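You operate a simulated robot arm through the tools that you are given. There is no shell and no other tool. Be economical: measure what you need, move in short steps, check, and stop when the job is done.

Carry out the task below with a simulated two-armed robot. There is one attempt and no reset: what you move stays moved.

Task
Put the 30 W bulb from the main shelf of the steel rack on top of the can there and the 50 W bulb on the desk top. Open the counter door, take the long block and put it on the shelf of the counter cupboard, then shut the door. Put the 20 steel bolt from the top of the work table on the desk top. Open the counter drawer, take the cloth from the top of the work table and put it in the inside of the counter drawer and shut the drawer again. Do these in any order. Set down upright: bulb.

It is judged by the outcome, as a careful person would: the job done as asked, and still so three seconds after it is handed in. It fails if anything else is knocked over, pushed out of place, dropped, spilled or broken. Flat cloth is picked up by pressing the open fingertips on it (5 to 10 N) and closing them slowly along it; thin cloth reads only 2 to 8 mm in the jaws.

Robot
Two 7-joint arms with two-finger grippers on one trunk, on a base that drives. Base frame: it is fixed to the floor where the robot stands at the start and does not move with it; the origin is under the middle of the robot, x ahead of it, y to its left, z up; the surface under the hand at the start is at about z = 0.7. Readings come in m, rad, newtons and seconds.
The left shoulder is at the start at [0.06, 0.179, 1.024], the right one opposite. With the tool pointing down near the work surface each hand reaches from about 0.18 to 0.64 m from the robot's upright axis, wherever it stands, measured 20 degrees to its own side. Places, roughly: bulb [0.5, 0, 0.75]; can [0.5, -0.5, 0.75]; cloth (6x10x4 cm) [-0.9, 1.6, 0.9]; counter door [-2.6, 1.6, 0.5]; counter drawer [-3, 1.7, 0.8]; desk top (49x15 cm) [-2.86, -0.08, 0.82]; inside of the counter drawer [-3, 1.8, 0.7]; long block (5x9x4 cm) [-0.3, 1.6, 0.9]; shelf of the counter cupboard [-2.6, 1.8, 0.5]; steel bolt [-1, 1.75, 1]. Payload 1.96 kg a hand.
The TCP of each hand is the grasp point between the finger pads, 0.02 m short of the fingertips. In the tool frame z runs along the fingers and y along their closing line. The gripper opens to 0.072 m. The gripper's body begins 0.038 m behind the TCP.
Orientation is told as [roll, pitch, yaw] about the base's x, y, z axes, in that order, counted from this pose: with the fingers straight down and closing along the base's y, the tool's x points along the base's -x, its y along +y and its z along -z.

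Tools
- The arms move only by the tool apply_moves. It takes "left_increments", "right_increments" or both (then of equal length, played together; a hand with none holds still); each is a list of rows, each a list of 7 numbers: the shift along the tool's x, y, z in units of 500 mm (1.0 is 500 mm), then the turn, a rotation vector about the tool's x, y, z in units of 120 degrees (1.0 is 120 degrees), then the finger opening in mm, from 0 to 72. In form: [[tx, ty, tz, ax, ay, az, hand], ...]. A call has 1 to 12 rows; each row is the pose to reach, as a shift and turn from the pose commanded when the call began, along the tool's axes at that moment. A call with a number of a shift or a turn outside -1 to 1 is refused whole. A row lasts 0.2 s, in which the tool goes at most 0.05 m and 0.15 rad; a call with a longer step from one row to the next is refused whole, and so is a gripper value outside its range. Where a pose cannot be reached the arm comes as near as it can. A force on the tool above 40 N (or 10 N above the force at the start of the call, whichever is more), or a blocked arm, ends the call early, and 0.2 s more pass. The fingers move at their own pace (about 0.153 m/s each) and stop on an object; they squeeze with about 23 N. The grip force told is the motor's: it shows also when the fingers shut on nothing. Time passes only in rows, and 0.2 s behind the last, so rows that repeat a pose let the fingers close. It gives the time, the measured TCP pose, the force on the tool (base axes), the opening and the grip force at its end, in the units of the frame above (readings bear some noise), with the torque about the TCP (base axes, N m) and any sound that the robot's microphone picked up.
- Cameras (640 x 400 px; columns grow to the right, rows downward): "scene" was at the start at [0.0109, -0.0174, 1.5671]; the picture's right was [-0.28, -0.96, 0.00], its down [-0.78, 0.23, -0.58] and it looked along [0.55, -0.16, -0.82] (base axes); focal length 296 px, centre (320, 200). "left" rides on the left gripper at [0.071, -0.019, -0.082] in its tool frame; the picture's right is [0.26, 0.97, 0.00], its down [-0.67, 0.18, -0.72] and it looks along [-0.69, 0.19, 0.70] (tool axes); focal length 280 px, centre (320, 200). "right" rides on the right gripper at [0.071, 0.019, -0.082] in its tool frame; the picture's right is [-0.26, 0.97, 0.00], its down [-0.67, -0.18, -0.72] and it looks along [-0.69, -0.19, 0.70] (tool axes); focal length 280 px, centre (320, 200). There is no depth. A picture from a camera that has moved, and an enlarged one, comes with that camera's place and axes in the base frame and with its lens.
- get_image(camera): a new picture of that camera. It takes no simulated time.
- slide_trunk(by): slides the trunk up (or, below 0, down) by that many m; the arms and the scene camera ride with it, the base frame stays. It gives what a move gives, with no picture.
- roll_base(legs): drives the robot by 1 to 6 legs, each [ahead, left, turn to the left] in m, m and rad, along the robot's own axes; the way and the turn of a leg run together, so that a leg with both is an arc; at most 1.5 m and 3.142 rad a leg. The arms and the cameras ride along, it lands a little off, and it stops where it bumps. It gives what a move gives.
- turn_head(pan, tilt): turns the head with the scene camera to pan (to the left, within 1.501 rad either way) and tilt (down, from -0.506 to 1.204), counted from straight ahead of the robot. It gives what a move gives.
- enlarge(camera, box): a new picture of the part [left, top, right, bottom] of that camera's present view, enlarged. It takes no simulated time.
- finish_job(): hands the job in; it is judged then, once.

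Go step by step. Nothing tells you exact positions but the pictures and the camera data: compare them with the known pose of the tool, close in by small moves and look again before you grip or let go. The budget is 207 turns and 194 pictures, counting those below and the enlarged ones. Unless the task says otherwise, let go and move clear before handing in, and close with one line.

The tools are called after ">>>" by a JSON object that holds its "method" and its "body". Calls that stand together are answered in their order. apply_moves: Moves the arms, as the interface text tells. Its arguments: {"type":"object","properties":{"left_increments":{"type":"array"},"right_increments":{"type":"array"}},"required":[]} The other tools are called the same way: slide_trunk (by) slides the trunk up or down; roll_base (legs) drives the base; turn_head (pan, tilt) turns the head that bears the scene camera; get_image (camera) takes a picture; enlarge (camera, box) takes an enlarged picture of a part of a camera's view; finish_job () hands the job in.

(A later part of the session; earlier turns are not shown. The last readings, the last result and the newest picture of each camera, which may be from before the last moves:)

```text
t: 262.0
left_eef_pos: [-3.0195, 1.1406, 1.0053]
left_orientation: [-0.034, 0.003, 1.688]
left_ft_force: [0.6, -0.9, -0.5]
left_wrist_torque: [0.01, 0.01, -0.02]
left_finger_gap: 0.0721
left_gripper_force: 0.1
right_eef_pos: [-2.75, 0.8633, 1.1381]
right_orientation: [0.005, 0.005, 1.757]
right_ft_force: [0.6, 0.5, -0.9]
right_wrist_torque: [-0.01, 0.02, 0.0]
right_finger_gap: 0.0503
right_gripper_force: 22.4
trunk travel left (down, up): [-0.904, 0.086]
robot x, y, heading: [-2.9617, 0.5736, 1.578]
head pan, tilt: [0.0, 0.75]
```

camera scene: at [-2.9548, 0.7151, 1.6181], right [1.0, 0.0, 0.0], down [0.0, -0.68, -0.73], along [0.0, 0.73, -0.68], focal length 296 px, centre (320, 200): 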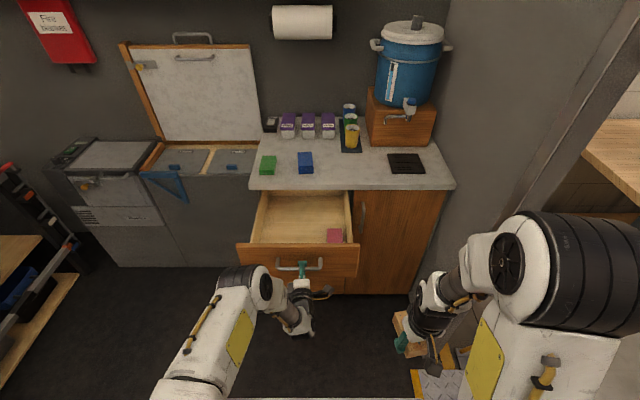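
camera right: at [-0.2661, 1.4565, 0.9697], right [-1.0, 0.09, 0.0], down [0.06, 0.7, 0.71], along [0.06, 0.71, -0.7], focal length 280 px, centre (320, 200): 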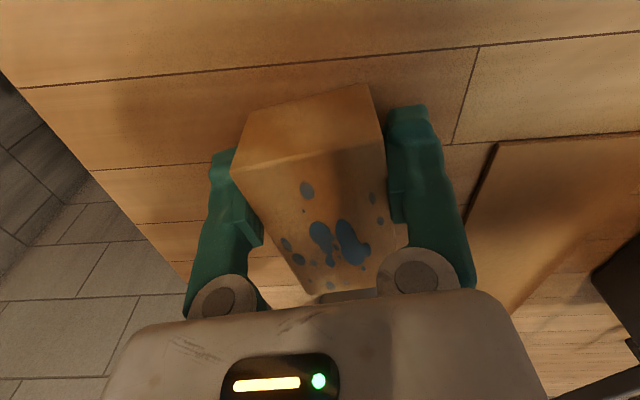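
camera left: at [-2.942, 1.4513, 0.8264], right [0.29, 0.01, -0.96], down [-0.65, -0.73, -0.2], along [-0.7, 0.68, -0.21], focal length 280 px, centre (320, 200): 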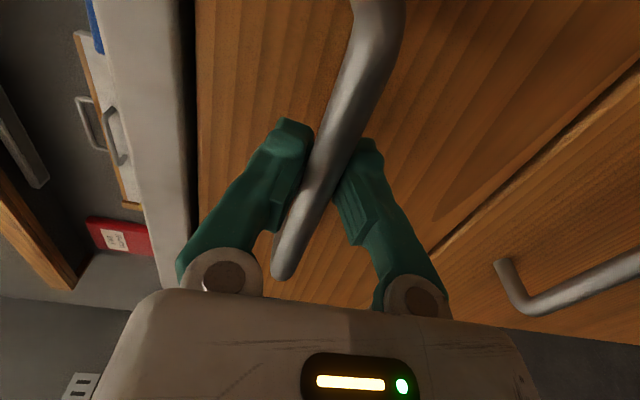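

>>> {"method": "roll_base", "body": {"legs": [[0.48, 0, 0]]}}

>>> {"method": "get_image", "body": {"camera": "left"}}

>>> {"method": "get_image", "body": {"camera": "scene"}}

```text
t: 264.8
left_eef_pos: [-3.0134, 1.616, 1.0055]
left_orientation: [-0.033, 0.001, 1.677]
left_ft_force: [-0.9, 0.4, 0.0]
left_wrist_torque: [0.03, 0.02, 0.0]
left_finger_gap: 0.0719
left_gripper_force: 0.1
right_eef_pos: [-2.7479, 1.3391, 1.1387]
right_orientation: [0.003, 0.006, 1.746]
right_ft_force: [-0.3, 0.6, -0.8]
right_wrist_torque: [-0.02, -0.02, -0.02]
right_finger_gap: 0.0506
right_gripper_force: 23.0
trunk travel left (down, up): [-0.904, 0.086]
robot x, y, heading: [-2.9603, 1.0486, 1.562]
head pan, tilt: [0.0, 0.75]
```

```text
58 pictures are left
camera left: at [-2.9892, 1.5486, 1.0866], right [-0.93, -0.37, -0.03], down [-0.28, 0.65, 0.71], along [-0.24, 0.67, -0.71], focal length 280 px, centre (320, 200)
```

left: 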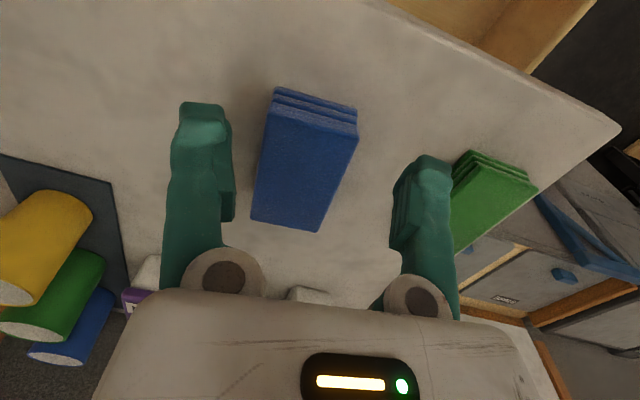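

```text
57 pictures are left
camera scene: at [-2.9592, 1.0739, 1.8181], right [1.0, -0.01, 0.0], down [0.0, -0.68, -0.73], along [0.0, 0.73, -0.68], focal length 296 px, centre (320, 200)
```

scene: 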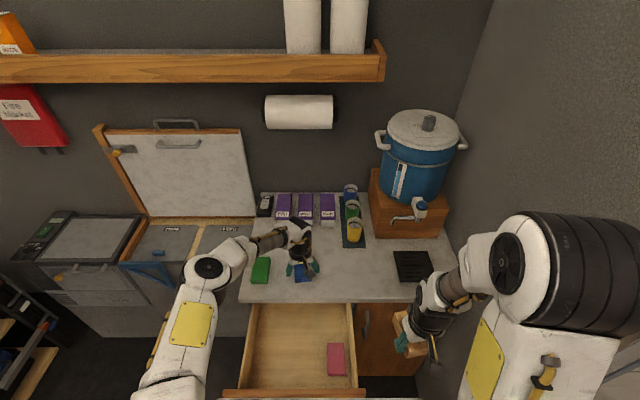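

>>> {"method": "apply_moves", "body": {"left_increments": [[-0.06, -0.003, 0.0, -0.016, 0, -0.02, 72], [-0.11, -0.006, 0.03, -0.016, 0, -0.02, 72], [-0.11, -0.006, 0.08, -0.016, 0, -0.02, 72], [-0.11, -0.006, 0.11, -0.016, 0, -0.02, 72]]}}

>>> {"method": "get_image", "body": {"camera": "left"}}

```text
t: 265.8
left_eef_pos: [-3.031, 1.6437, 0.9594]
left_orientation: [0.002, 0.004, 1.721]
left_ft_force: [0.2, -0.1, 0.5]
left_wrist_torque: [-0.01, 0.01, 0.02]
left_finger_gap: 0.0721
left_gripper_force: 0.2
left hand out of reach, approached as far as the arm can: row 2, 3, 4
right_eef_pos: [-2.7453, 1.3385, 1.1392]
right_orientation: [0.005, 0.004, 1.746]
right_ft_force: [0.2, 0.0, -1.6]
right_wrist_torque: [-0.04, 0.01, 0.0]
right_finger_gap: 0.0505
right_gripper_force: 22.6
trunk travel left (down, up): [-0.904, 0.086]
robot x, y, heading: [-2.9589, 1.0483, 1.566]
head pan, tilt: [0.0, 0.75]
```

```text
56 pictures are left
camera left: at [-3.0006, 1.5754, 1.0398], right [-0.92, -0.4, 0.0], down [-0.28, 0.64, 0.71], along [-0.29, 0.65, -0.7], focal length 280 px, centre (320, 200)
```

left: 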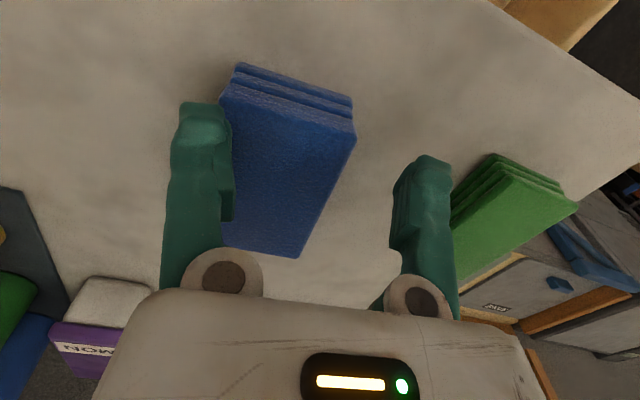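

>>> {"method": "roll_base", "body": {"legs": [[0.045, 0, 0]]}}

>>> {"method": "apply_moves", "body": {"left_increments": [[0.03, -0.026, 0.0, 0, 0, 0, 72], [0.03, -0.026, 0.0, 0, 0, 0, 72]]}}

>>> {"method": "get_image", "body": {"camera": "left"}}

```text
t: 266.7
left_eef_pos: [-3.0319, 1.6846, 0.9605]
left_orientation: [0.003, 0.003, 1.723]
left_ft_force: [-0.9, 0.7, 0.3]
left_wrist_torque: [-0.02, 0.0, -0.02]
left_finger_gap: 0.072
left_gripper_force: 0.1
right_eef_pos: [-2.7462, 1.3801, 1.1391]
right_orientation: [0.004, 0.003, 1.747]
right_ft_force: [-0.7, -0.1, -0.7]
right_wrist_torque: [-0.02, -0.06, 0.01]
right_finger_gap: 0.0504
right_gripper_force: 22.6
trunk travel left (down, up): [-0.904, 0.086]
robot x, y, heading: [-2.9579, 1.0937, 1.56]
head pan, tilt: [0.0, 0.75]
```

```text
t: 267.3
left_eef_pos: [-3.0174, 1.6726, 0.9587]
left_orientation: [0.002, 0.003, 1.72]
left_ft_force: [-0.2, -0.2, -0.2]
left_wrist_torque: [0.05, -0.01, -0.01]
left_finger_gap: 0.0719
left_gripper_force: 0.1
right_eef_pos: [-2.7456, 1.3814, 1.139]
right_orientation: [0.003, 0.007, 1.748]
right_ft_force: [0.0, 1.0, -1.0]
right_wrist_torque: [-0.01, -0.03, -0.01]
right_finger_gap: 0.0504
right_gripper_force: 23.4
trunk travel left (down, up): [-0.904, 0.086]
robot x, y, heading: [-2.964, 1.0906, 1.564]
head pan, tilt: [0.0, 0.75]
```

```text
55 pictures are left
camera left: at [-2.9861, 1.6063, 1.0387], right [-0.92, -0.4, 0.0], down [-0.28, 0.64, 0.71], along [-0.29, 0.65, -0.7], focal length 280 px, centre (320, 200)
```

left: 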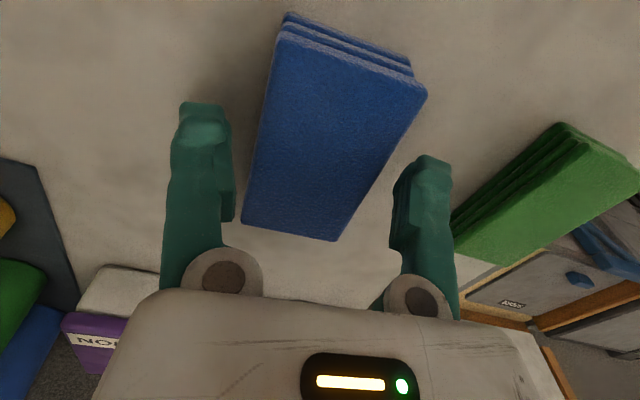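

>>> {"method": "apply_moves", "body": {"left_increments": [[0, 0, 0.03, 0, 0, 0, 72], [0, 0, 0.052, 0, 0, 0, 72], [0, 0, 0.052, 0, 0, 0, 64], [0, 0, 0.052, 0, 0, 0, 56], [0, 0, 0.052, 0, 0, 0, 46], [0, 0, 0.052, 0, 0, 0, 36], [0, 0, 0.0, 0, 0, 0, 36], [0, 0, -0.06, 0, 0, 0, 36]]}}

>>> {"method": "get_image", "body": {"camera": "left"}}

```text
t: 269.1
left_eef_pos: [-3.0149, 1.6734, 0.9902]
left_orientation: [0.0, 0.003, 1.72]
left_ft_force: [0.7, -0.5, -0.2]
left_wrist_torque: [0.03, 0.02, -0.02]
left_finger_gap: 0.0645
left_gripper_force: 23.1
right_eef_pos: [-2.7462, 1.382, 1.1384]
right_orientation: [0.005, 0.006, 1.746]
right_ft_force: [-0.4, -0.2, -1.1]
right_wrist_torque: [0.0, 0.01, 0.02]
right_finger_gap: 0.0505
right_gripper_force: 23.8
trunk travel left (down, up): [-0.904, 0.086]
robot x, y, heading: [-2.9592, 1.0959, 1.562]
head pan, tilt: [0.0, 0.75]
```

```text
54 pictures are left
camera left: at [-2.9847, 1.6064, 1.0696], right [-0.91, -0.4, 0.0], down [-0.28, 0.64, 0.71], along [-0.29, 0.65, -0.7], focal length 280 px, centre (320, 200)
```

left: 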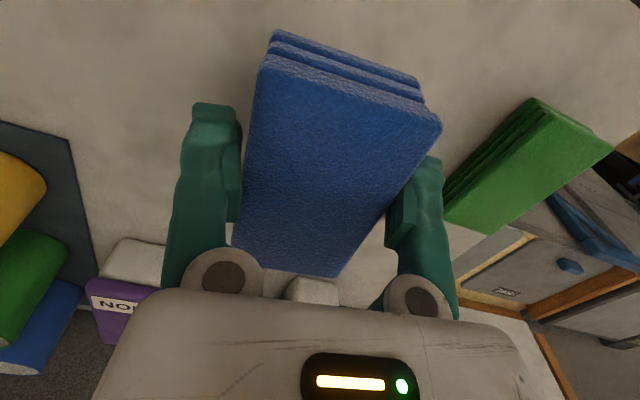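

Cloth in hand again. I back up over the open drawer and shift left.

>>> {"method": "roll_base", "body": {"legs": [[-0.25, 0, 0]]}}

>>> {"method": "apply_moves", "body": {"left_increments": [[0, 0.06, 0.03, 0, 0, 0, 36], [0, 0.12, 0.06, 0, 0, 0, 36], [0, 0.12, 0.1, 0, 0, 0, 36]]}}

>>> {"method": "get_image", "body": {"camera": "scene"}}

>>> {"method": "get_image", "body": {"camera": "left"}}

```text
t: 271.0
left_eef_pos: [-3.0163, 1.4195, 0.9868]
left_orientation: [0.002, 0.005, 1.717]
left_ft_force: [-1.0, -0.1, -0.1]
left_wrist_torque: [0.01, -0.02, -0.02]
left_finger_gap: 0.0639
left_gripper_force: 23.3
right_eef_pos: [-2.7484, 1.1277, 1.138]
right_orientation: [0.005, 0.007, 1.743]
right_ft_force: [0.0, -0.7, -0.6]
right_wrist_torque: [0.0, 0.01, 0.01]
right_finger_gap: 0.0503
right_gripper_force: 22.7
trunk travel left (down, up): [-0.904, 0.086]
robot x, y, heading: [-2.9605, 0.8371, 1.561]
head pan, tilt: [0.0, 0.75]
```

```text
t: 271.8
left_eef_pos: [-3.0743, 1.4092, 0.9374]
left_orientation: [0.004, 0.005, 1.718]
left_ft_force: [-0.3, -0.3, -0.3]
left_wrist_torque: [0.0, 0.04, -0.02]
left_finger_gap: 0.0637
left_gripper_force: 23.0
right_eef_pos: [-2.7471, 1.1261, 1.1372]
right_orientation: [0.005, 0.004, 1.745]
right_ft_force: [0.3, -0.2, -1.2]
right_wrist_torque: [0.03, 0.01, -0.05]
right_finger_gap: 0.0503
right_gripper_force: 23.1
trunk travel left (down, up): [-0.904, 0.086]
robot x, y, heading: [-2.9617, 0.8362, 1.561]
head pan, tilt: [0.0, 0.75]
```

```text
53 pictures are left
camera scene: at [-2.959, 0.8631, 1.8181], right [1.0, -0.01, 0.0], down [-0.01, -0.68, -0.73], along [0.01, 0.73, -0.68], focal length 296 px, centre (320, 200)
```

scene: 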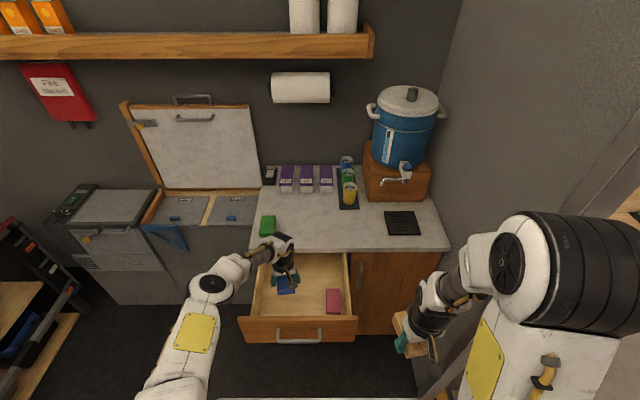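

```text
52 pictures are left
camera left: at [-3.0432, 1.3432, 1.0186], right [-0.92, -0.4, 0.0], down [-0.28, 0.64, 0.71], along [-0.29, 0.65, -0.7], focal length 280 px, centre (320, 200)
```

left: 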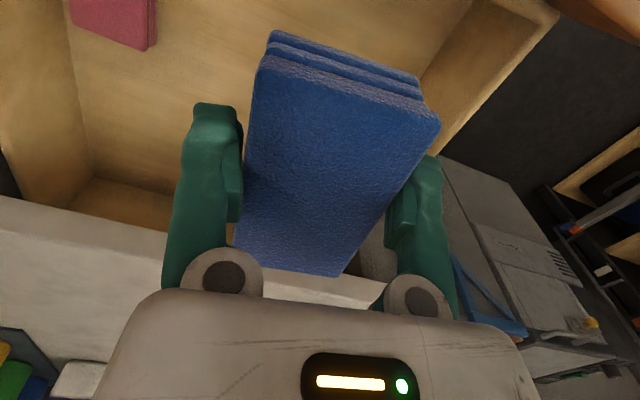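

>>> {"method": "apply_moves", "body": {"left_increments": [[0, 0, 0.07, 0, 0, 0, 36], [0, 0, 0.14, 0, 0, 0, 36], [0, 0, 0.21, 0, 0, 0, 36], [0, 0, 0.25, 0, 0, 0, 36]]}}

>>> {"method": "get_image", "body": {"camera": "left"}}

>>> {"method": "enlarge", "body": {"camera": "scene", "box": [220, 220, 380, 350]}}

```text
t: 272.8
left_eef_pos: [-3.0886, 1.4013, 0.8664]
left_orientation: [0.001, -0.021, 1.726]
left_ft_force: [-0.6, 0.0, -1.0]
left_wrist_torque: [0.0, 0.03, 0.04]
left_finger_gap: 0.0633
left_gripper_force: 23.5
left hand out of reach, approached as far as the arm can: row 2, 3, 4
right_eef_pos: [-2.7469, 1.1269, 1.1379]
right_orientation: [0.005, 0.005, 1.742]
right_ft_force: [0.4, 0.1, -0.3]
right_wrist_torque: [0.03, -0.07, -0.02]
right_finger_gap: 0.0503
right_gripper_force: 22.8
trunk travel left (down, up): [-0.904, 0.086]
robot x, y, heading: [-2.9602, 0.8365, 1.56]
head pan, tilt: [0.0, 0.75]
```

```text
51 pictures are left
camera left: at [-3.0572, 1.3329, 0.9446], right [-0.91, -0.41, 0.0], down [-0.28, 0.62, 0.73], along [-0.3, 0.67, -0.68], focal length 280 px, centre (320, 200)
```

left: 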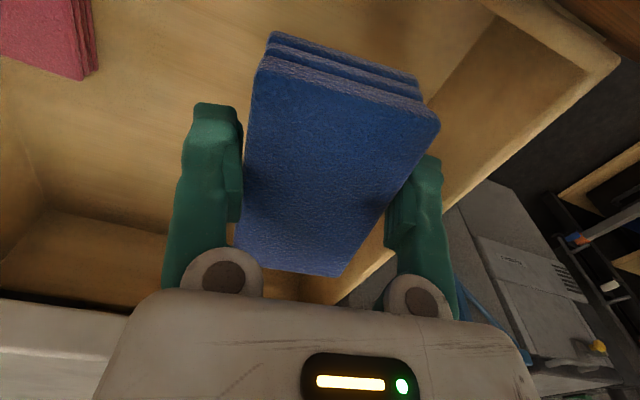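

```text
3.08 times, centred on (300, 285) of scene
camera zoom: at [-2.9598, 0.8638, 1.8181], right [1.0, -0.01, 0.0], down [-0.01, -0.68, -0.73], along [0.01, 0.73, -0.68], focal length 911 px, centre (382, -62)
```

zoom: 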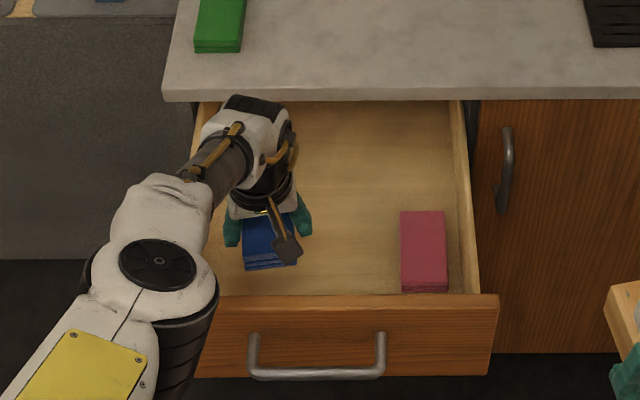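

>>> {"method": "slide_trunk", "body": {"by": -0.065}}

>>> {"method": "apply_moves", "body": {"left_increments": [[-0.01, -0.04, 0.0, 0, 0, 0, 36]]}}

>>> {"method": "get_image", "body": {"camera": "left"}}

```text
t: 273.8
left_eef_pos: [-3.0833, 1.4006, 0.8018]
left_orientation: [-0.002, -0.02, 1.719]
left_ft_force: [-0.5, -0.3, -0.4]
left_wrist_torque: [0.0, -0.02, 0.03]
left_finger_gap: 0.0632
left_gripper_force: 23.0
right_eef_pos: [-2.7474, 1.1264, 1.0728]
right_orientation: [0.005, 0.006, 1.745]
right_ft_force: [0.0, 0.6, -2.2]
right_wrist_torque: [-0.01, -0.02, 0.02]
right_finger_gap: 0.0504
right_gripper_force: 22.9
trunk travel left (down, up): [-0.839, 0.151]
robot x, y, heading: [-2.9594, 0.8395, 1.563]
head pan, tilt: [0.0, 0.75]
```

```text
t: 274.2
left_eef_pos: [-3.074, 1.3994, 0.7991]
left_orientation: [-0.001, -0.016, 1.718]
left_ft_force: [-0.1, 0.3, -0.8]
left_wrist_torque: [0.01, 0.01, 0.0]
left_finger_gap: 0.0631
left_gripper_force: 23.2
left hand out of reach, approached as far as the arm can: row 1
right_eef_pos: [-2.7472, 1.1265, 1.0731]
right_orientation: [0.006, 0.005, 1.745]
right_ft_force: [0.5, -0.9, -1.1]
right_wrist_torque: [-0.04, 0.05, 0.01]
right_finger_gap: 0.0502
right_gripper_force: 23.0
trunk travel left (down, up): [-0.839, 0.151]
robot x, y, heading: [-2.9622, 0.8377, 1.567]
head pan, tilt: [0.0, 0.75]
```

```text
49 pictures are left
camera left: at [-3.0447, 1.3294, 0.8787], right [-0.92, -0.4, -0.01], down [-0.28, 0.63, 0.73], along [-0.29, 0.67, -0.69], focal length 280 px, centre (320, 200)
```

left: 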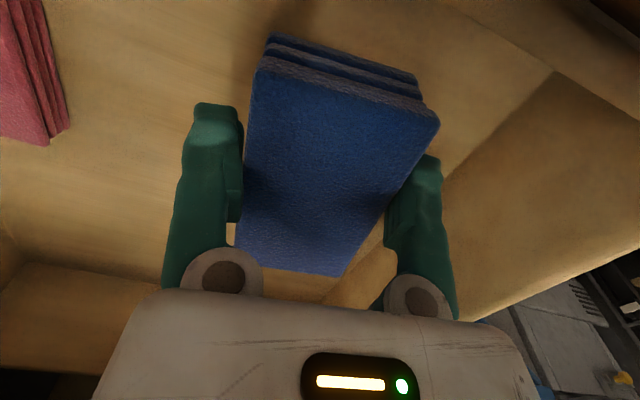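

>>> {"method": "slide_trunk", "body": {"by": -0.025}}

>>> {"method": "get_image", "body": {"camera": "left"}}

```text
t: 274.6
left_eef_pos: [-3.0736, 1.3973, 0.7961]
left_orientation: [-0.004, -0.013, 1.721]
left_ft_force: [-0.1, 0.0, -0.8]
left_wrist_torque: [0.0, 0.03, 0.02]
left_finger_gap: 0.0632
left_gripper_force: 23.0
right_eef_pos: [-2.7474, 1.1256, 1.067]
right_orientation: [0.006, 0.007, 1.745]
right_ft_force: [-0.2, -0.2, -1.2]
right_wrist_torque: [-0.01, 0.02, 0.0]
right_finger_gap: 0.0506
right_gripper_force: 23.3
trunk travel left (down, up): [-0.833, 0.157]
robot x, y, heading: [-2.9617, 0.8351, 1.559]
head pan, tilt: [0.0, 0.75]
stopped: the force on the tool passed its limit at 100 N (the readings are from after the stop); the commanded pose is now the measured one
```

```text
48 pictures are left
camera left: at [-3.0448, 1.3299, 0.8755], right [-0.91, -0.4, -0.01], down [-0.28, 0.63, 0.72], along [-0.29, 0.66, -0.69], focal length 280 px, centre (320, 200)
```

left: 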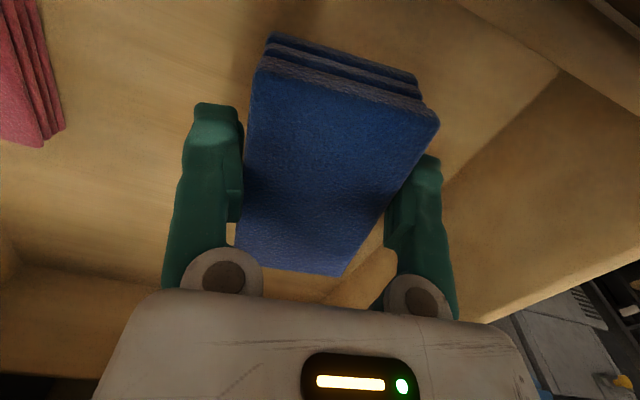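

Likely the wrist camera touched the drawer's front panel. I raise, move 5 cm deeper, and lower again.

>>> {"method": "slide_trunk", "body": {"by": 0.05}}

>>> {"method": "roll_base", "body": {"legs": [[0.06, 0, 0]]}}

>>> {"method": "slide_trunk", "body": {"by": -0.055}}

>>> {"method": "slide_trunk", "body": {"by": -0.02}}

>>> {"method": "get_image", "body": {"camera": "left"}}

```text
t: 275.5
left_eef_pos: [-3.0749, 1.3967, 0.8447]
left_orientation: [-0.004, -0.008, 1.72]
left_ft_force: [-0.1, -0.1, 0.1]
left_wrist_torque: [0.0, -0.03, 0.01]
left_finger_gap: 0.0631
left_gripper_force: 23.1
right_eef_pos: [-2.7475, 1.1268, 1.1162]
right_orientation: [0.005, 0.005, 1.745]
right_ft_force: [-0.8, -0.1, -0.9]
right_wrist_torque: [0.03, 0.01, -0.01]
right_finger_gap: 0.0502
right_gripper_force: 23.1
trunk travel left (down, up): [-0.883, 0.107]
robot x, y, heading: [-2.9653, 0.8368, 1.567]
head pan, tilt: [0.0, 0.75]
```

```text
t: 276.5
left_eef_pos: [-3.0748, 1.4523, 0.8471]
left_orientation: [-0.004, -0.013, 1.722]
left_ft_force: [0.3, -0.5, -0.1]
left_wrist_torque: [0.06, -0.02, -0.01]
left_finger_gap: 0.0631
left_gripper_force: 23.1
right_eef_pos: [-2.747, 1.1804, 1.1186]
right_orientation: [0.004, 0.003, 1.745]
right_ft_force: [0.1, 0.2, -0.7]
right_wrist_torque: [0.0, -0.04, 0.03]
right_finger_gap: 0.0503
right_gripper_force: 23.1
trunk travel left (down, up): [-0.883, 0.107]
robot x, y, heading: [-2.9611, 0.8981, 1.559]
head pan, tilt: [0.0, 0.75]
```

```text
t: 277.4
left_eef_pos: [-3.0741, 1.4548, 0.791]
left_orientation: [-0.004, -0.013, 1.723]
left_ft_force: [-0.2, 0.8, 0.6]
left_wrist_torque: [-0.02, 0.01, 0.01]
left_finger_gap: 0.0625
left_gripper_force: 23.0
right_eef_pos: [-2.7475, 1.1847, 1.0626]
right_orientation: [0.005, 0.004, 1.745]
right_ft_force: [-0.2, -0.6, -1.7]
right_wrist_torque: [-0.06, 0.0, 0.0]
right_finger_gap: 0.0503
right_gripper_force: 23.2
trunk travel left (down, up): [-0.828, 0.162]
robot x, y, heading: [-2.9621, 0.8963, 1.564]
head pan, tilt: [0.0, 0.75]
```

```text
t: 278.1
left_eef_pos: [-3.0759, 1.4568, 0.77]
left_orientation: [-0.003, -0.011, 1.722]
left_ft_force: [-0.6, 0.2, -0.3]
left_wrist_torque: [-0.02, 0.01, 0.02]
left_finger_gap: 0.0629
left_gripper_force: 23.1
right_eef_pos: [-2.7481, 1.1855, 1.0416]
right_orientation: [0.006, 0.006, 1.745]
right_ft_force: [-1.0, -0.8, -1.4]
right_wrist_torque: [-0.01, -0.02, 0.02]
right_finger_gap: 0.0504
right_gripper_force: 22.7
trunk travel left (down, up): [-0.808, 0.182]
robot x, y, heading: [-2.966, 0.895, 1.561]
head pan, tilt: [0.0, 0.75]
```

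```text
47 pictures are left
camera left: at [-3.0452, 1.3881, 0.8503], right [-0.91, -0.41, -0.01], down [-0.28, 0.63, 0.72], along [-0.29, 0.66, -0.69], focal length 280 px, centre (320, 200)
```

left: 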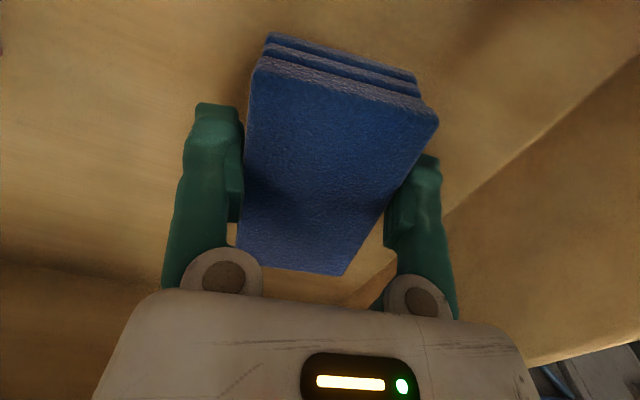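

>>> {"method": "slide_trunk", "body": {"by": -0.015}}

>>> {"method": "slide_trunk", "body": {"by": -0.01}}

>>> {"method": "get_image", "body": {"camera": "left"}}

```text
t: 278.7
left_eef_pos: [-3.0751, 1.4562, 0.7558]
left_orientation: [-0.005, -0.011, 1.722]
left_ft_force: [-1.1, -0.1, -0.4]
left_wrist_torque: [0.0, -0.01, -0.01]
left_finger_gap: 0.0622
left_gripper_force: 22.5
right_eef_pos: [-2.7462, 1.1864, 1.027]
right_orientation: [0.006, 0.006, 1.746]
right_ft_force: [-0.5, 0.5, -1.4]
right_wrist_torque: [-0.01, -0.02, 0.0]
right_finger_gap: 0.05
right_gripper_force: 22.9
trunk travel left (down, up): [-0.793, 0.197]
robot x, y, heading: [-2.9602, 0.9005, 1.565]
head pan, tilt: [0.0, 0.75]
```

```text
t: 279.1
left_eef_pos: [-3.0753, 1.4569, 0.7518]
left_orientation: [-0.006, -0.012, 1.724]
left_ft_force: [1.6, -1.1, 9.4]
left_wrist_torque: [-0.47, -0.05, 0.01]
left_finger_gap: 0.0627
left_gripper_force: 22.9
right_eef_pos: [-2.7461, 1.1846, 1.0202]
right_orientation: [0.005, 0.006, 1.744]
right_ft_force: [-0.4, 0.0, -1.0]
right_wrist_torque: [-0.01, 0.02, 0.0]
right_finger_gap: 0.0501
right_gripper_force: 23.2
trunk travel left (down, up): [-0.787, 0.203]
robot x, y, heading: [-2.9588, 0.8954, 1.567]
head pan, tilt: [0.0, 0.75]
stopped: the force on the tool passed its limit at 46 N (the readings are from after the stop); the commanded pose is now the measured one
```

```text
46 pictures are left
camera left: at [-3.045, 1.3887, 0.8306], right [-0.91, -0.41, -0.01], down [-0.29, 0.63, 0.72], along [-0.29, 0.66, -0.69], focal length 280 px, centre (320, 200)
```

left: 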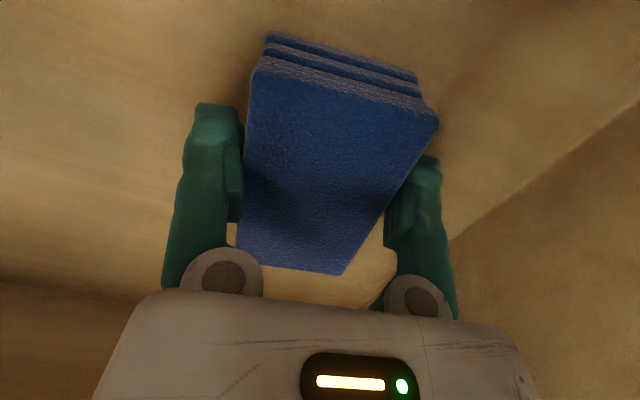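

The cloth rests on the drawer floor. Release and rise.

>>> {"method": "apply_moves", "body": {"left_increments": [[0, 0, 0, 0, 0, 0, 66], [0, 0, 0, 0, 0, 0, 72], [0, 0, 0, 0, 0, 0, 72]]}}

>>> {"method": "slide_trunk", "body": {"by": 0.19}}

>>> {"method": "get_image", "body": {"camera": "left"}}

```text
t: 279.9
left_eef_pos: [-3.0765, 1.4565, 0.75]
left_orientation: [-0.006, -0.011, 1.725]
left_ft_force: [0.3, -0.3, 0.1]
left_wrist_torque: [-0.01, -0.01, -0.01]
left_finger_gap: 0.0722
left_gripper_force: 0.2
right_eef_pos: [-2.7479, 1.1856, 1.0219]
right_orientation: [0.006, 0.008, 1.746]
right_ft_force: [0.5, -0.4, -0.2]
right_wrist_torque: [-0.03, -0.01, -0.02]
right_finger_gap: 0.0505
right_gripper_force: 22.8
trunk travel left (down, up): [-0.787, 0.203]
robot x, y, heading: [-2.9605, 0.8954, 1.563]
head pan, tilt: [0.0, 0.75]
```

```text
t: 282.0
left_eef_pos: [-3.0755, 1.4575, 0.9404]
left_orientation: [-0.004, -0.01, 1.724]
left_ft_force: [0.2, 0.0, -0.6]
left_wrist_torque: [0.0, 0.03, 0.03]
left_finger_gap: 0.072
left_gripper_force: 0.1
right_eef_pos: [-2.7478, 1.1845, 1.2105]
right_orientation: [0.005, 0.006, 1.745]
right_ft_force: [0.2, -0.9, -1.6]
right_wrist_torque: [-0.03, 0.01, -0.02]
right_finger_gap: 0.0501
right_gripper_force: 23.3
trunk travel left (down, up): [-0.977, 0.013]
robot x, y, heading: [-2.9604, 0.8957, 1.559]
head pan, tilt: [0.0, 0.75]
```

```text
45 pictures are left
camera left: at [-3.0453, 1.3892, 1.0198], right [-0.91, -0.41, -0.01], down [-0.29, 0.63, 0.72], along [-0.29, 0.66, -0.69], focal length 280 px, centre (320, 200)
```

left: 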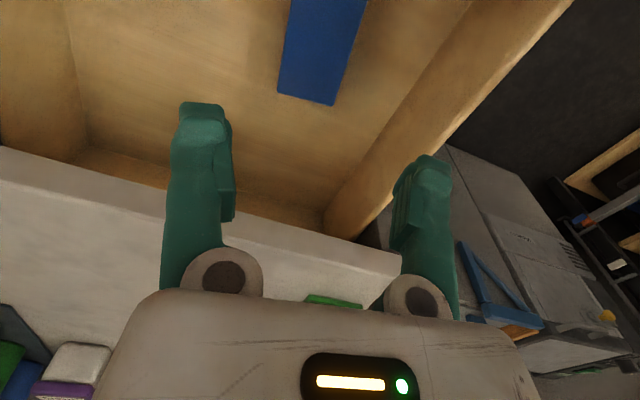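

The cloth lies in the drawer. I back off, close the fingers, tilt the hand and push the drawer shut by driving ahead.

>>> {"method": "roll_base", "body": {"legs": [[-0.34, 0, 0]]}}

>>> {"method": "apply_moves", "body": {"left_increments": [[0, -0.06, 0, 0, -0.05, 0, 40], [0, -0.11, 0, 0, -0.1, 0, 10], [0, -0.11, 0, 0, -0.15, 0, 0], [0, -0.11, 0, 0, -0.2, 0, 0], [0, -0.11, 0, 0, -0.25, 0, 0]]}}

>>> {"method": "slide_trunk", "body": {"by": -0.125}}

>>> {"method": "get_image", "body": {"camera": "scene"}}

```text
t: 284.3
left_eef_pos: [-3.0764, 1.1109, 0.9391]
left_orientation: [-0.002, -0.009, 1.724]
left_ft_force: [0.3, -0.5, -0.3]
left_wrist_torque: [0.0, -0.01, 0.02]
left_finger_gap: 0.0718
left_gripper_force: 0.1
right_eef_pos: [-2.7505, 0.8388, 1.2106]
right_orientation: [0.004, 0.008, 1.746]
right_ft_force: [0.1, 0.4, -1.0]
right_wrist_torque: [-0.05, 0.04, -0.02]
right_finger_gap: 0.0499
right_gripper_force: 22.8
trunk travel left (down, up): [-0.977, 0.013]
robot x, y, heading: [-2.9618, 0.5511, 1.56]
head pan, tilt: [0.0, 0.75]
```

```text
t: 285.5
left_eef_pos: [-3.0232, 1.1189, 0.9398]
left_orientation: [-0.005, -0.534, 1.723]
left_ft_force: [0.8, -0.4, -0.1]
left_wrist_torque: [-0.04, -0.05, -0.01]
left_finger_gap: 0.0002
left_gripper_force: 23.3
right_eef_pos: [-2.7489, 0.8373, 1.2114]
right_orientation: [0.004, 0.005, 1.745]
right_ft_force: [-0.5, 0.6, -1.0]
right_wrist_torque: [0.01, 0.0, 0.03]
right_finger_gap: 0.0499
right_gripper_force: 23.3
trunk travel left (down, up): [-0.977, 0.013]
robot x, y, heading: [-2.9665, 0.5499, 1.565]
head pan, tilt: [0.0, 0.75]
```

```text
t: 287.0
left_eef_pos: [-3.0229, 1.1177, 0.8155]
left_orientation: [-0.006, -0.535, 1.725]
left_ft_force: [-0.3, -0.6, 0.1]
left_wrist_torque: [0.03, 0.03, 0.0]
left_finger_gap: 0.0
left_gripper_force: 23.3
right_eef_pos: [-2.75, 0.8384, 1.0865]
right_orientation: [0.006, 0.005, 1.745]
right_ft_force: [1.0, -0.5, -1.0]
right_wrist_torque: [-0.07, -0.01, 0.02]
right_finger_gap: 0.0501
right_gripper_force: 23.2
trunk travel left (down, up): [-0.852, 0.138]
robot x, y, heading: [-2.9634, 0.5496, 1.564]
head pan, tilt: [0.0, 0.75]
```

```text
44 pictures are left
camera scene: at [-2.963, 0.574, 1.766], right [1.0, -0.01, 0.0], down [-0.01, -0.68, -0.73], along [0.01, 0.73, -0.68], focal length 296 px, centre (320, 200)
```

scene: 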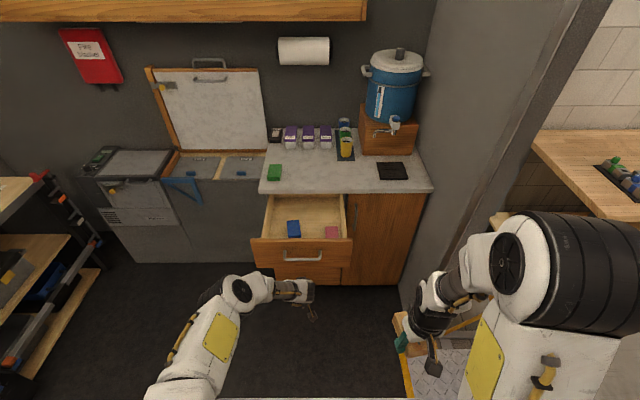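

>>> {"method": "roll_base", "body": {"legs": [[0.37, 0, 0]]}}

>>> {"method": "get_image", "body": {"camera": "scene"}}

```text
t: 289.4
left_eef_pos: [-3.0239, 1.4915, 0.8168]
left_orientation: [-0.006, -0.534, 1.729]
left_ft_force: [0.2, -0.1, 0.4]
left_wrist_torque: [0.02, 0.01, 0.0]
left_finger_gap: 0.0003
left_gripper_force: 23.4
right_eef_pos: [-2.7491, 1.2107, 1.0865]
right_orientation: [0.006, 0.005, 1.749]
right_ft_force: [-0.8, 0.1, -0.8]
right_wrist_torque: [-0.05, -0.01, -0.02]
right_finger_gap: 0.0502
right_gripper_force: 22.9
trunk travel left (down, up): [-0.852, 0.138]
robot x, y, heading: [-2.9601, 0.9199, 1.573]
head pan, tilt: [0.0, 0.75]
```

```text
43 pictures are left
camera scene: at [-2.9609, 0.9465, 1.766], right [1.0, 0.0, 0.0], down [0.0, -0.68, -0.73], along [0.0, 0.73, -0.68], focal length 296 px, centre (320, 200)
```

scene: 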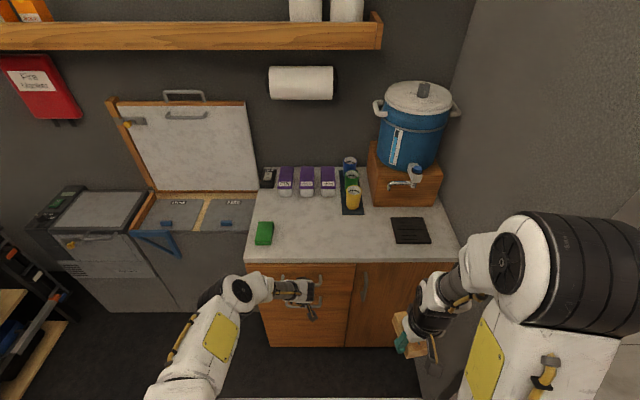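

>>> {"method": "roll_base", "body": {"legs": [[0.03, 0, 0]]}}

>>> {"method": "enlarge", "body": {"camera": "scene", "box": [230, 230, 410, 360]}}

```text
t: 290.3
left_eef_pos: [-3.0218, 1.5096, 0.8163]
left_orientation: [-0.003, -0.526, 1.734]
left_ft_force: [-0.2, -15.4, 9.4]
left_wrist_torque: [0.05, -0.04, -0.06]
left_finger_gap: 0.0002
left_gripper_force: 22.5
right_eef_pos: [-2.7492, 1.2346, 1.0868]
right_orientation: [0.006, 0.003, 1.751]
right_ft_force: [0.1, 0.4, -1.4]
right_wrist_torque: [0.01, 0.0, 0.0]
right_finger_gap: 0.0502
right_gripper_force: 22.7
trunk travel left (down, up): [-0.852, 0.138]
robot x, y, heading: [-2.9621, 0.9466, 1.566]
head pan, tilt: [0.0, 0.75]
stopped in leg 1: the force on the tool passed its limit at 126 N (the readings are from after the stop); the commanded pose is now the measured one
```

```text
3.08 times, centred on (320, 295) of scene
camera zoom: at [-2.9613, 0.9679, 1.7659], right [1.0, 0.0, 0.0], down [0.0, -0.68, -0.73], along [0.0, 0.73, -0.68], focal length 911 px, centre (320, -92)
```

zoom: 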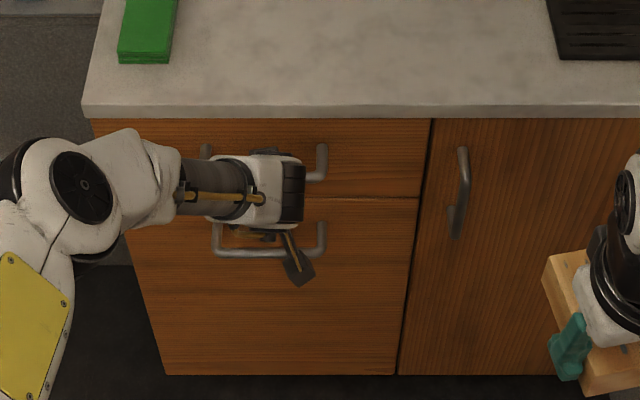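

Drawer is shut. Next, I'll set the block on the counter's front edge to re-grip it with a tilted hand (needed for reaching into the cupboard). First clear the left hand.

>>> {"method": "roll_base", "body": {"legs": [[-0.06, 0, 0]]}}

>>> {"method": "apply_moves", "body": {"left_increments": [[0.0, 0.03, -0.06, 0, 0.05, 0, 0], [0.0, 0.06, -0.12, 0, 0.1, 0, 0], [0.0, 0.1, -0.18, 0, 0.15, 0, 0], [0.0, 0.14, -0.24, 0, 0.2, 0, 0], [0.0, 0.18, -0.28, 0, 0.25, 0, 0]]}}

>>> {"method": "slide_trunk", "body": {"by": 0.06}}

```text
t: 291.3
left_eef_pos: [-3.0244, 1.4569, 0.8133]
left_orientation: [-0.003, -0.523, 1.733]
left_ft_force: [0.5, 0.5, 0.1]
left_wrist_torque: [0.0, 0.03, 0.01]
left_finger_gap: 0.0
left_gripper_force: 22.8
right_eef_pos: [-2.7486, 1.1809, 1.0857]
right_orientation: [0.006, 0.01, 1.751]
right_ft_force: [-0.7, 0.2, -1.6]
right_wrist_torque: [-0.02, 0.05, 0.01]
right_finger_gap: 0.0499
right_gripper_force: 23.1
trunk travel left (down, up): [-0.852, 0.138]
robot x, y, heading: [-2.9617, 0.8878, 1.568]
head pan, tilt: [0.0, 0.75]
```

```text
t: 292.5
left_eef_pos: [-3.1036, 1.3691, 0.9345]
left_orientation: [-0.004, -0.003, 1.733]
left_ft_force: [-0.3, 0.3, 0.5]
left_wrist_torque: [0.0, -0.02, 0.03]
left_finger_gap: 0.0
left_gripper_force: 23.1
right_eef_pos: [-2.7517, 1.1772, 1.085]
right_orientation: [0.003, 0.006, 1.753]
right_ft_force: [0.2, 0.2, -1.6]
right_wrist_torque: [0.0, 0.0, 0.03]
right_finger_gap: 0.0502
right_gripper_force: 23.0
trunk travel left (down, up): [-0.852, 0.138]
robot x, y, heading: [-2.9592, 0.8863, 1.565]
head pan, tilt: [0.0, 0.75]
```

```text
t: 293.5
left_eef_pos: [-3.1047, 1.3696, 0.9953]
left_orientation: [-0.001, -0.003, 1.732]
left_ft_force: [-0.7, 0.3, -0.4]
left_wrist_torque: [0.01, -0.02, -0.02]
left_finger_gap: 0.0
left_gripper_force: 22.8
right_eef_pos: [-2.7499, 1.1781, 1.1455]
right_orientation: [0.006, 0.005, 1.752]
right_ft_force: [-0.6, 0.5, -1.2]
right_wrist_torque: [-0.04, -0.02, -0.01]
right_finger_gap: 0.0498
right_gripper_force: 22.9
trunk travel left (down, up): [-0.912, 0.078]
robot x, y, heading: [-2.9627, 0.8845, 1.568]
head pan, tilt: [0.0, 0.75]
```

>>> {"method": "roll_base", "body": {"legs": [[0.21, 0, 0]]}}

>>> {"method": "apply_moves", "body": {"right_increments": [[-0.09, -0.016, 0.0, 0, 0, 0.03, 30], [-0.18, -0.033, 0.0, 0, 0, 0.06, 30], [-0.27, -0.05, 0.02, 0, 0, 0.086, 30], [-0.35, -0.065, 0.06, 0, 0, 0.086, 30], [-0.42, -0.078, 0.12, 0, 0, 0.086, 30], [-0.482, -0.088, 0.19, 0, 0, 0.086, 30], [-0.482, -0.088, 0.28, 0, 0, 0.086, 30], [-0.482, -0.088, 0.37, 0, 0, 0.086, 30]]}}

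>>> {"method": "get_image", "body": {"camera": "right"}}

>>> {"method": "get_image", "body": {"camera": "scene"}}

```text
t: 295.1
left_eef_pos: [-3.1052, 1.5772, 0.9953]
left_orientation: [-0.002, -0.004, 1.733]
left_ft_force: [0.2, 0.4, 0.8]
left_wrist_torque: [0.05, 0.01, 0.03]
left_finger_gap: 0.0
left_gripper_force: 23.1
right_eef_pos: [-2.7507, 1.3861, 1.1457]
right_orientation: [0.006, 0.006, 1.755]
right_ft_force: [-0.2, -0.2, -1.3]
right_wrist_torque: [0.02, 0.0, 0.0]
right_finger_gap: 0.0499
right_gripper_force: 22.6
trunk travel left (down, up): [-0.912, 0.078]
robot x, y, heading: [-2.9628, 1.0933, 1.572]
head pan, tilt: [0.0, 0.75]
```

```text
t: 296.9
left_eef_pos: [-3.1053, 1.5774, 0.9943]
left_orientation: [-0.001, -0.004, 1.735]
left_ft_force: [0.1, 0.7, 1.3]
left_wrist_torque: [-0.01, 0.01, 0.03]
left_finger_gap: 0.0
left_gripper_force: 22.6
right_eef_pos: [-2.7534, 1.6354, 0.9572]
right_orientation: [0.004, 0.006, 1.573]
right_ft_force: [0.4, 0.5, -1.2]
right_wrist_torque: [0.0, 0.02, 0.01]
right_finger_gap: 0.0501
right_gripper_force: 23.0
trunk travel left (down, up): [-0.912, 0.078]
robot x, y, heading: [-2.9652, 1.0954, 1.571]
head pan, tilt: [0.0, 0.75]
```

```text
41 pictures are left
camera right: at [-2.7731, 1.5628, 1.0397], right [-0.97, 0.26, 0.0], down [0.18, 0.68, 0.71], along [0.18, 0.69, -0.7], focal length 280 px, centre (320, 200)
```

right: 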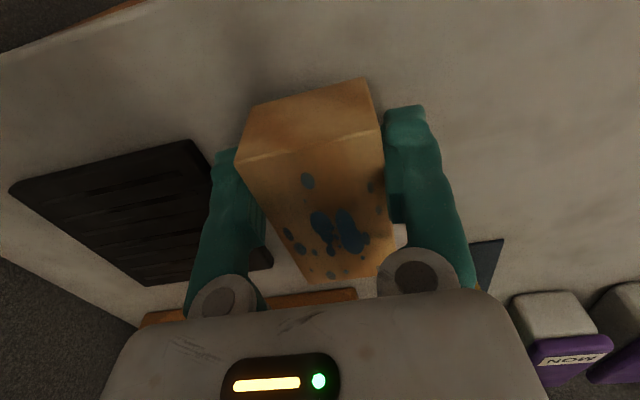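

```text
40 pictures are left
camera scene: at [-2.9611, 1.1236, 1.826], right [1.0, 0.0, 0.0], down [0.0, -0.68, -0.73], along [0.0, 0.73, -0.68], focal length 296 px, centre (320, 200)
```

scene: 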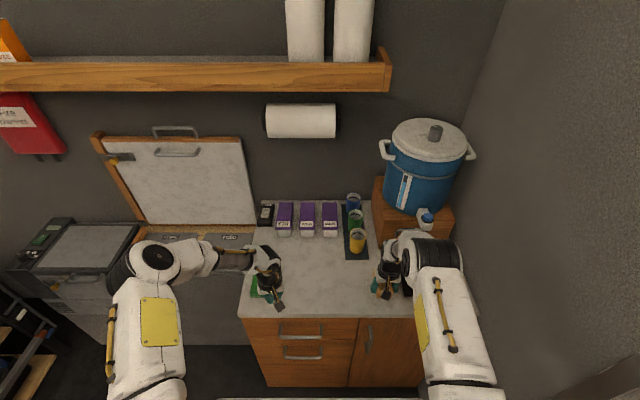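

>>> {"method": "apply_moves", "body": {"right_increments": [[0, 0, 0.02, 0, 0, 0, 30], [0, 0, 0.04, 0, 0, 0, 30], [0, 0, 0.048, 0, 0, 0, 30], [0, 0, 0.056, 0, 0, 0, 30]]}}

```text
t: 297.9
left_eef_pos: [-3.1053, 1.5756, 0.9949]
left_orientation: [-0.004, -0.005, 1.735]
left_ft_force: [0.8, 0.5, -0.6]
left_wrist_torque: [-0.01, 0.01, 0.02]
left_finger_gap: 0.0
left_gripper_force: 23.7
right_eef_pos: [-2.751, 1.632, 0.9312]
right_orientation: [0.004, 0.004, 1.575]
right_ft_force: [1.1, -0.3, 16.2]
right_wrist_torque: [1.06, 0.02, -0.06]
right_finger_gap: 0.0498
right_gripper_force: 23.6
trunk travel left (down, up): [-0.912, 0.078]
robot x, y, heading: [-2.9623, 1.0948, 1.576]
head pan, tilt: [0.0, 0.75]
```

Block rests on the counter. I open slightly, tilt the hand 40° in place, and re-grip.

>>> {"method": "apply_moves", "body": {"right_increments": [[0, 0, 0, 0, 0, 0, 50], [0, 0, 0, 0, 0, 0, 58], [0, 0, 0, 0, 0, 0, 64], [0, 0, 0, 0, -0.06, 0, 64], [0, 0, 0, 0, -0.12, 0, 64], [0, 0, 0, 0, -0.18, 0, 64], [0, 0, 0, 0, -0.24, 0, 64], [0, 0, 0, 0, -0.3, 0, 64], [0, 0, 0, 0, -0.333, 0, 64]]}}

>>> {"method": "get_image", "body": {"camera": "right"}}

```text
t: 299.9
left_eef_pos: [-3.106, 1.5773, 0.9938]
left_orientation: [-0.002, -0.004, 1.736]
left_ft_force: [0.1, 0.0, -0.1]
left_wrist_torque: [0.02, 0.01, -0.01]
left_finger_gap: 0.0002
left_gripper_force: 23.5
right_eef_pos: [-2.7523, 1.6305, 0.9315]
right_orientation: [0.004, -0.69, 1.574]
right_ft_force: [1.2, 0.6, -0.3]
right_wrist_torque: [-0.01, -0.04, 0.02]
right_finger_gap: 0.0639
right_gripper_force: 0.1
trunk travel left (down, up): [-0.912, 0.078]
robot x, y, heading: [-2.9626, 1.0966, 1.57]
head pan, tilt: [0.0, 0.75]
```

```text
39 pictures are left
camera right: at [-2.7732, 1.5232, 0.9497], right [-0.97, 0.2, 0.17], down [0.19, 0.06, 0.98], along [0.18, 0.98, -0.1], focal length 280 px, centre (320, 200)
```

right: 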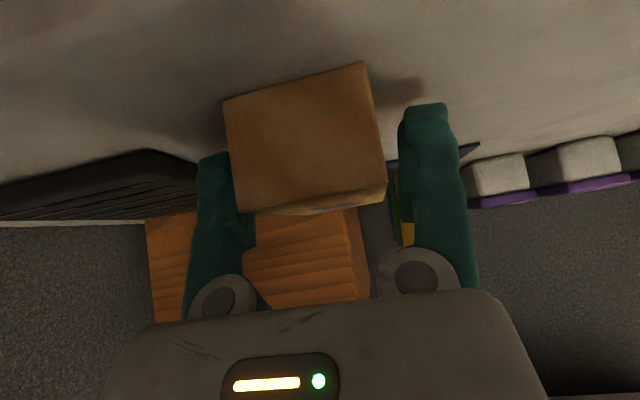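

>>> {"method": "apply_moves", "body": {"right_increments": [[0, 0, 0, 0, 0, 0, 54], [0, 0, 0, 0, 0, 0, 44], [0, 0, 0, 0, 0, 0, 30], [0, 0, 0, 0, 0, 0, 30], [0.05, 0, -0.06, 0, 0, 0, 30], [0.1, 0, -0.12, 0, 0, 0, 30]]}}

>>> {"method": "get_image", "body": {"camera": "right"}}

```text
t: 301.3
left_eef_pos: [-3.1044, 1.5764, 0.9946]
left_orientation: [-0.003, -0.004, 1.735]
left_ft_force: [-0.3, 0.3, 0.4]
left_wrist_torque: [0.06, 0.02, -0.02]
left_finger_gap: 0.0001
left_gripper_force: 23.2
right_eef_pos: [-2.7535, 1.5538, 0.9484]
right_orientation: [0.004, -0.693, 1.573]
right_ft_force: [0.1, 0.0, -1.0]
right_wrist_torque: [-0.02, 0.0, 0.0]
right_finger_gap: 0.0539
right_gripper_force: 23.0
trunk travel left (down, up): [-0.912, 0.078]
robot x, y, heading: [-2.9661, 1.0988, 1.571]
head pan, tilt: [0.0, 0.75]
```

```text
38 pictures are left
camera right: at [-2.7736, 1.4462, 0.9667], right [-0.97, 0.2, 0.17], down [0.19, 0.06, 0.98], along [0.18, 0.98, -0.1], focal length 280 px, centre (320, 200)
```

right: 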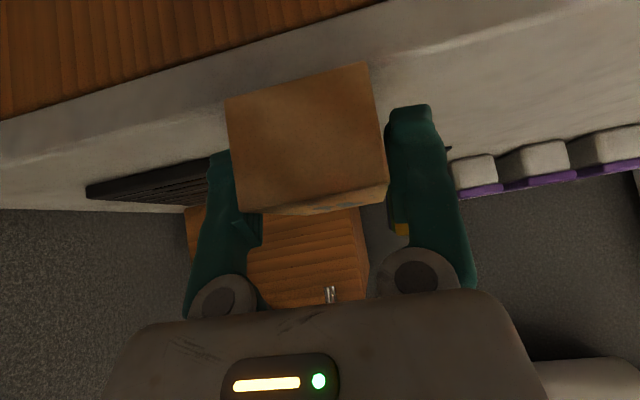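

Re-gripped. I raise/retract the right hand, back up, lower the trunk and prepare the left hand for the door handle.

>>> {"method": "apply_moves", "body": {"right_increments": [[0.03, 0, -0.068, 0, 0, 0, 30], [0.06, 0, -0.136, 0, 0, 0, 30], [0.09, 0, -0.205, 0, 0, 0, 30], [0.12, 0, -0.273, 0, 0, 0, 30], [0.15, 0, -0.34, 0, 0, 0, 30], [0.178, 0, -0.41, 0, 0, 0, 30]]}}

>>> {"method": "roll_base", "body": {"legs": [[-0.27, 0, 0]]}}

>>> {"method": "slide_trunk", "body": {"by": -0.2}}

>>> {"method": "apply_moves", "body": {"left_increments": [[0, -0.05, 0, 0, 0, 0.04, 0], [0, -0.12, 0, 0, 0, 0.08, 10], [0, -0.2, 0, 0, 0, 0.08, 20], [0, -0.28, 0, 0, 0, 0.08, 30], [0, -0.36, 0, 0, 0, 0.08, 40], [0, -0.44, 0, 0, 0, 0.08, 40]]}}

```text
t: 302.7
left_eef_pos: [-3.1049, 1.5786, 0.994]
left_orientation: [-0.002, -0.004, 1.735]
left_ft_force: [0.0, 0.3, -0.1]
left_wrist_torque: [-0.01, 0.0, 0.0]
left_finger_gap: 0.0
left_gripper_force: 22.3
right_eef_pos: [-2.7364, 1.3928, 1.0121]
right_orientation: [-0.014, -0.735, 1.583]
right_ft_force: [0.1, -0.6, -0.4]
right_wrist_torque: [-0.01, 0.01, 0.01]
right_finger_gap: 0.0538
right_gripper_force: 22.8
right hand out of reach, approached as far as the arm can: row 5, 6
trunk travel left (down, up): [-0.912, 0.078]
robot x, y, heading: [-2.9622, 1.0947, 1.571]
head pan, tilt: [0.0, 0.75]
```

```text
t: 304.6
left_eef_pos: [-3.1039, 1.3166, 0.9932]
left_orientation: [-0.002, -0.002, 1.737]
left_ft_force: [0.2, 1.3, -0.1]
left_wrist_torque: [-0.05, 0.03, 0.0]
left_finger_gap: 0.0
left_gripper_force: 22.9
right_eef_pos: [-2.7367, 1.1288, 1.0089]
right_orientation: [-0.013, -0.729, 1.584]
right_ft_force: [0.2, 0.0, -1.0]
right_wrist_torque: [-0.04, 0.01, 0.0]
right_finger_gap: 0.0538
right_gripper_force: 23.3
trunk travel left (down, up): [-0.912, 0.078]
robot x, y, heading: [-2.9601, 0.8363, 1.57]
head pan, tilt: [0.0, 0.75]
```

```text
t: 306.8
left_eef_pos: [-3.1055, 1.3147, 0.7955]
left_orientation: [-0.003, -0.003, 1.733]
left_ft_force: [-0.2, -0.1, 1.1]
left_wrist_torque: [0.0, -0.01, -0.01]
left_finger_gap: 0.0
left_gripper_force: 22.5
right_eef_pos: [-2.7363, 1.1297, 0.8092]
right_orientation: [-0.014, -0.732, 1.583]
right_ft_force: [-0.1, -0.7, -0.3]
right_wrist_torque: [-0.02, 0.02, 0.02]
right_finger_gap: 0.0535
right_gripper_force: 23.1
trunk travel left (down, up): [-0.712, 0.278]
robot x, y, heading: [-2.9651, 0.8304, 1.565]
head pan, tilt: [0.0, 0.75]
```

```text
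t: 308.2
left_eef_pos: [-2.8859, 1.3525, 0.7947]
left_orientation: [0.0, -0.004, 1.568]
left_ft_force: [0.5, 0.0, -0.3]
left_wrist_torque: [-0.03, 0.02, -0.02]
left_finger_gap: 0.04
left_gripper_force: 0.1
right_eef_pos: [-2.7354, 1.1275, 0.8091]
right_orientation: [-0.011, -0.73, 1.585]
right_ft_force: [-0.2, 0.1, -1.1]
right_wrist_torque: [-0.02, 0.05, 0.03]
right_finger_gap: 0.0535
right_gripper_force: 23.0
trunk travel left (down, up): [-0.712, 0.278]
robot x, y, heading: [-2.962, 0.8314, 1.572]
head pan, tilt: [0.0, 0.75]
```

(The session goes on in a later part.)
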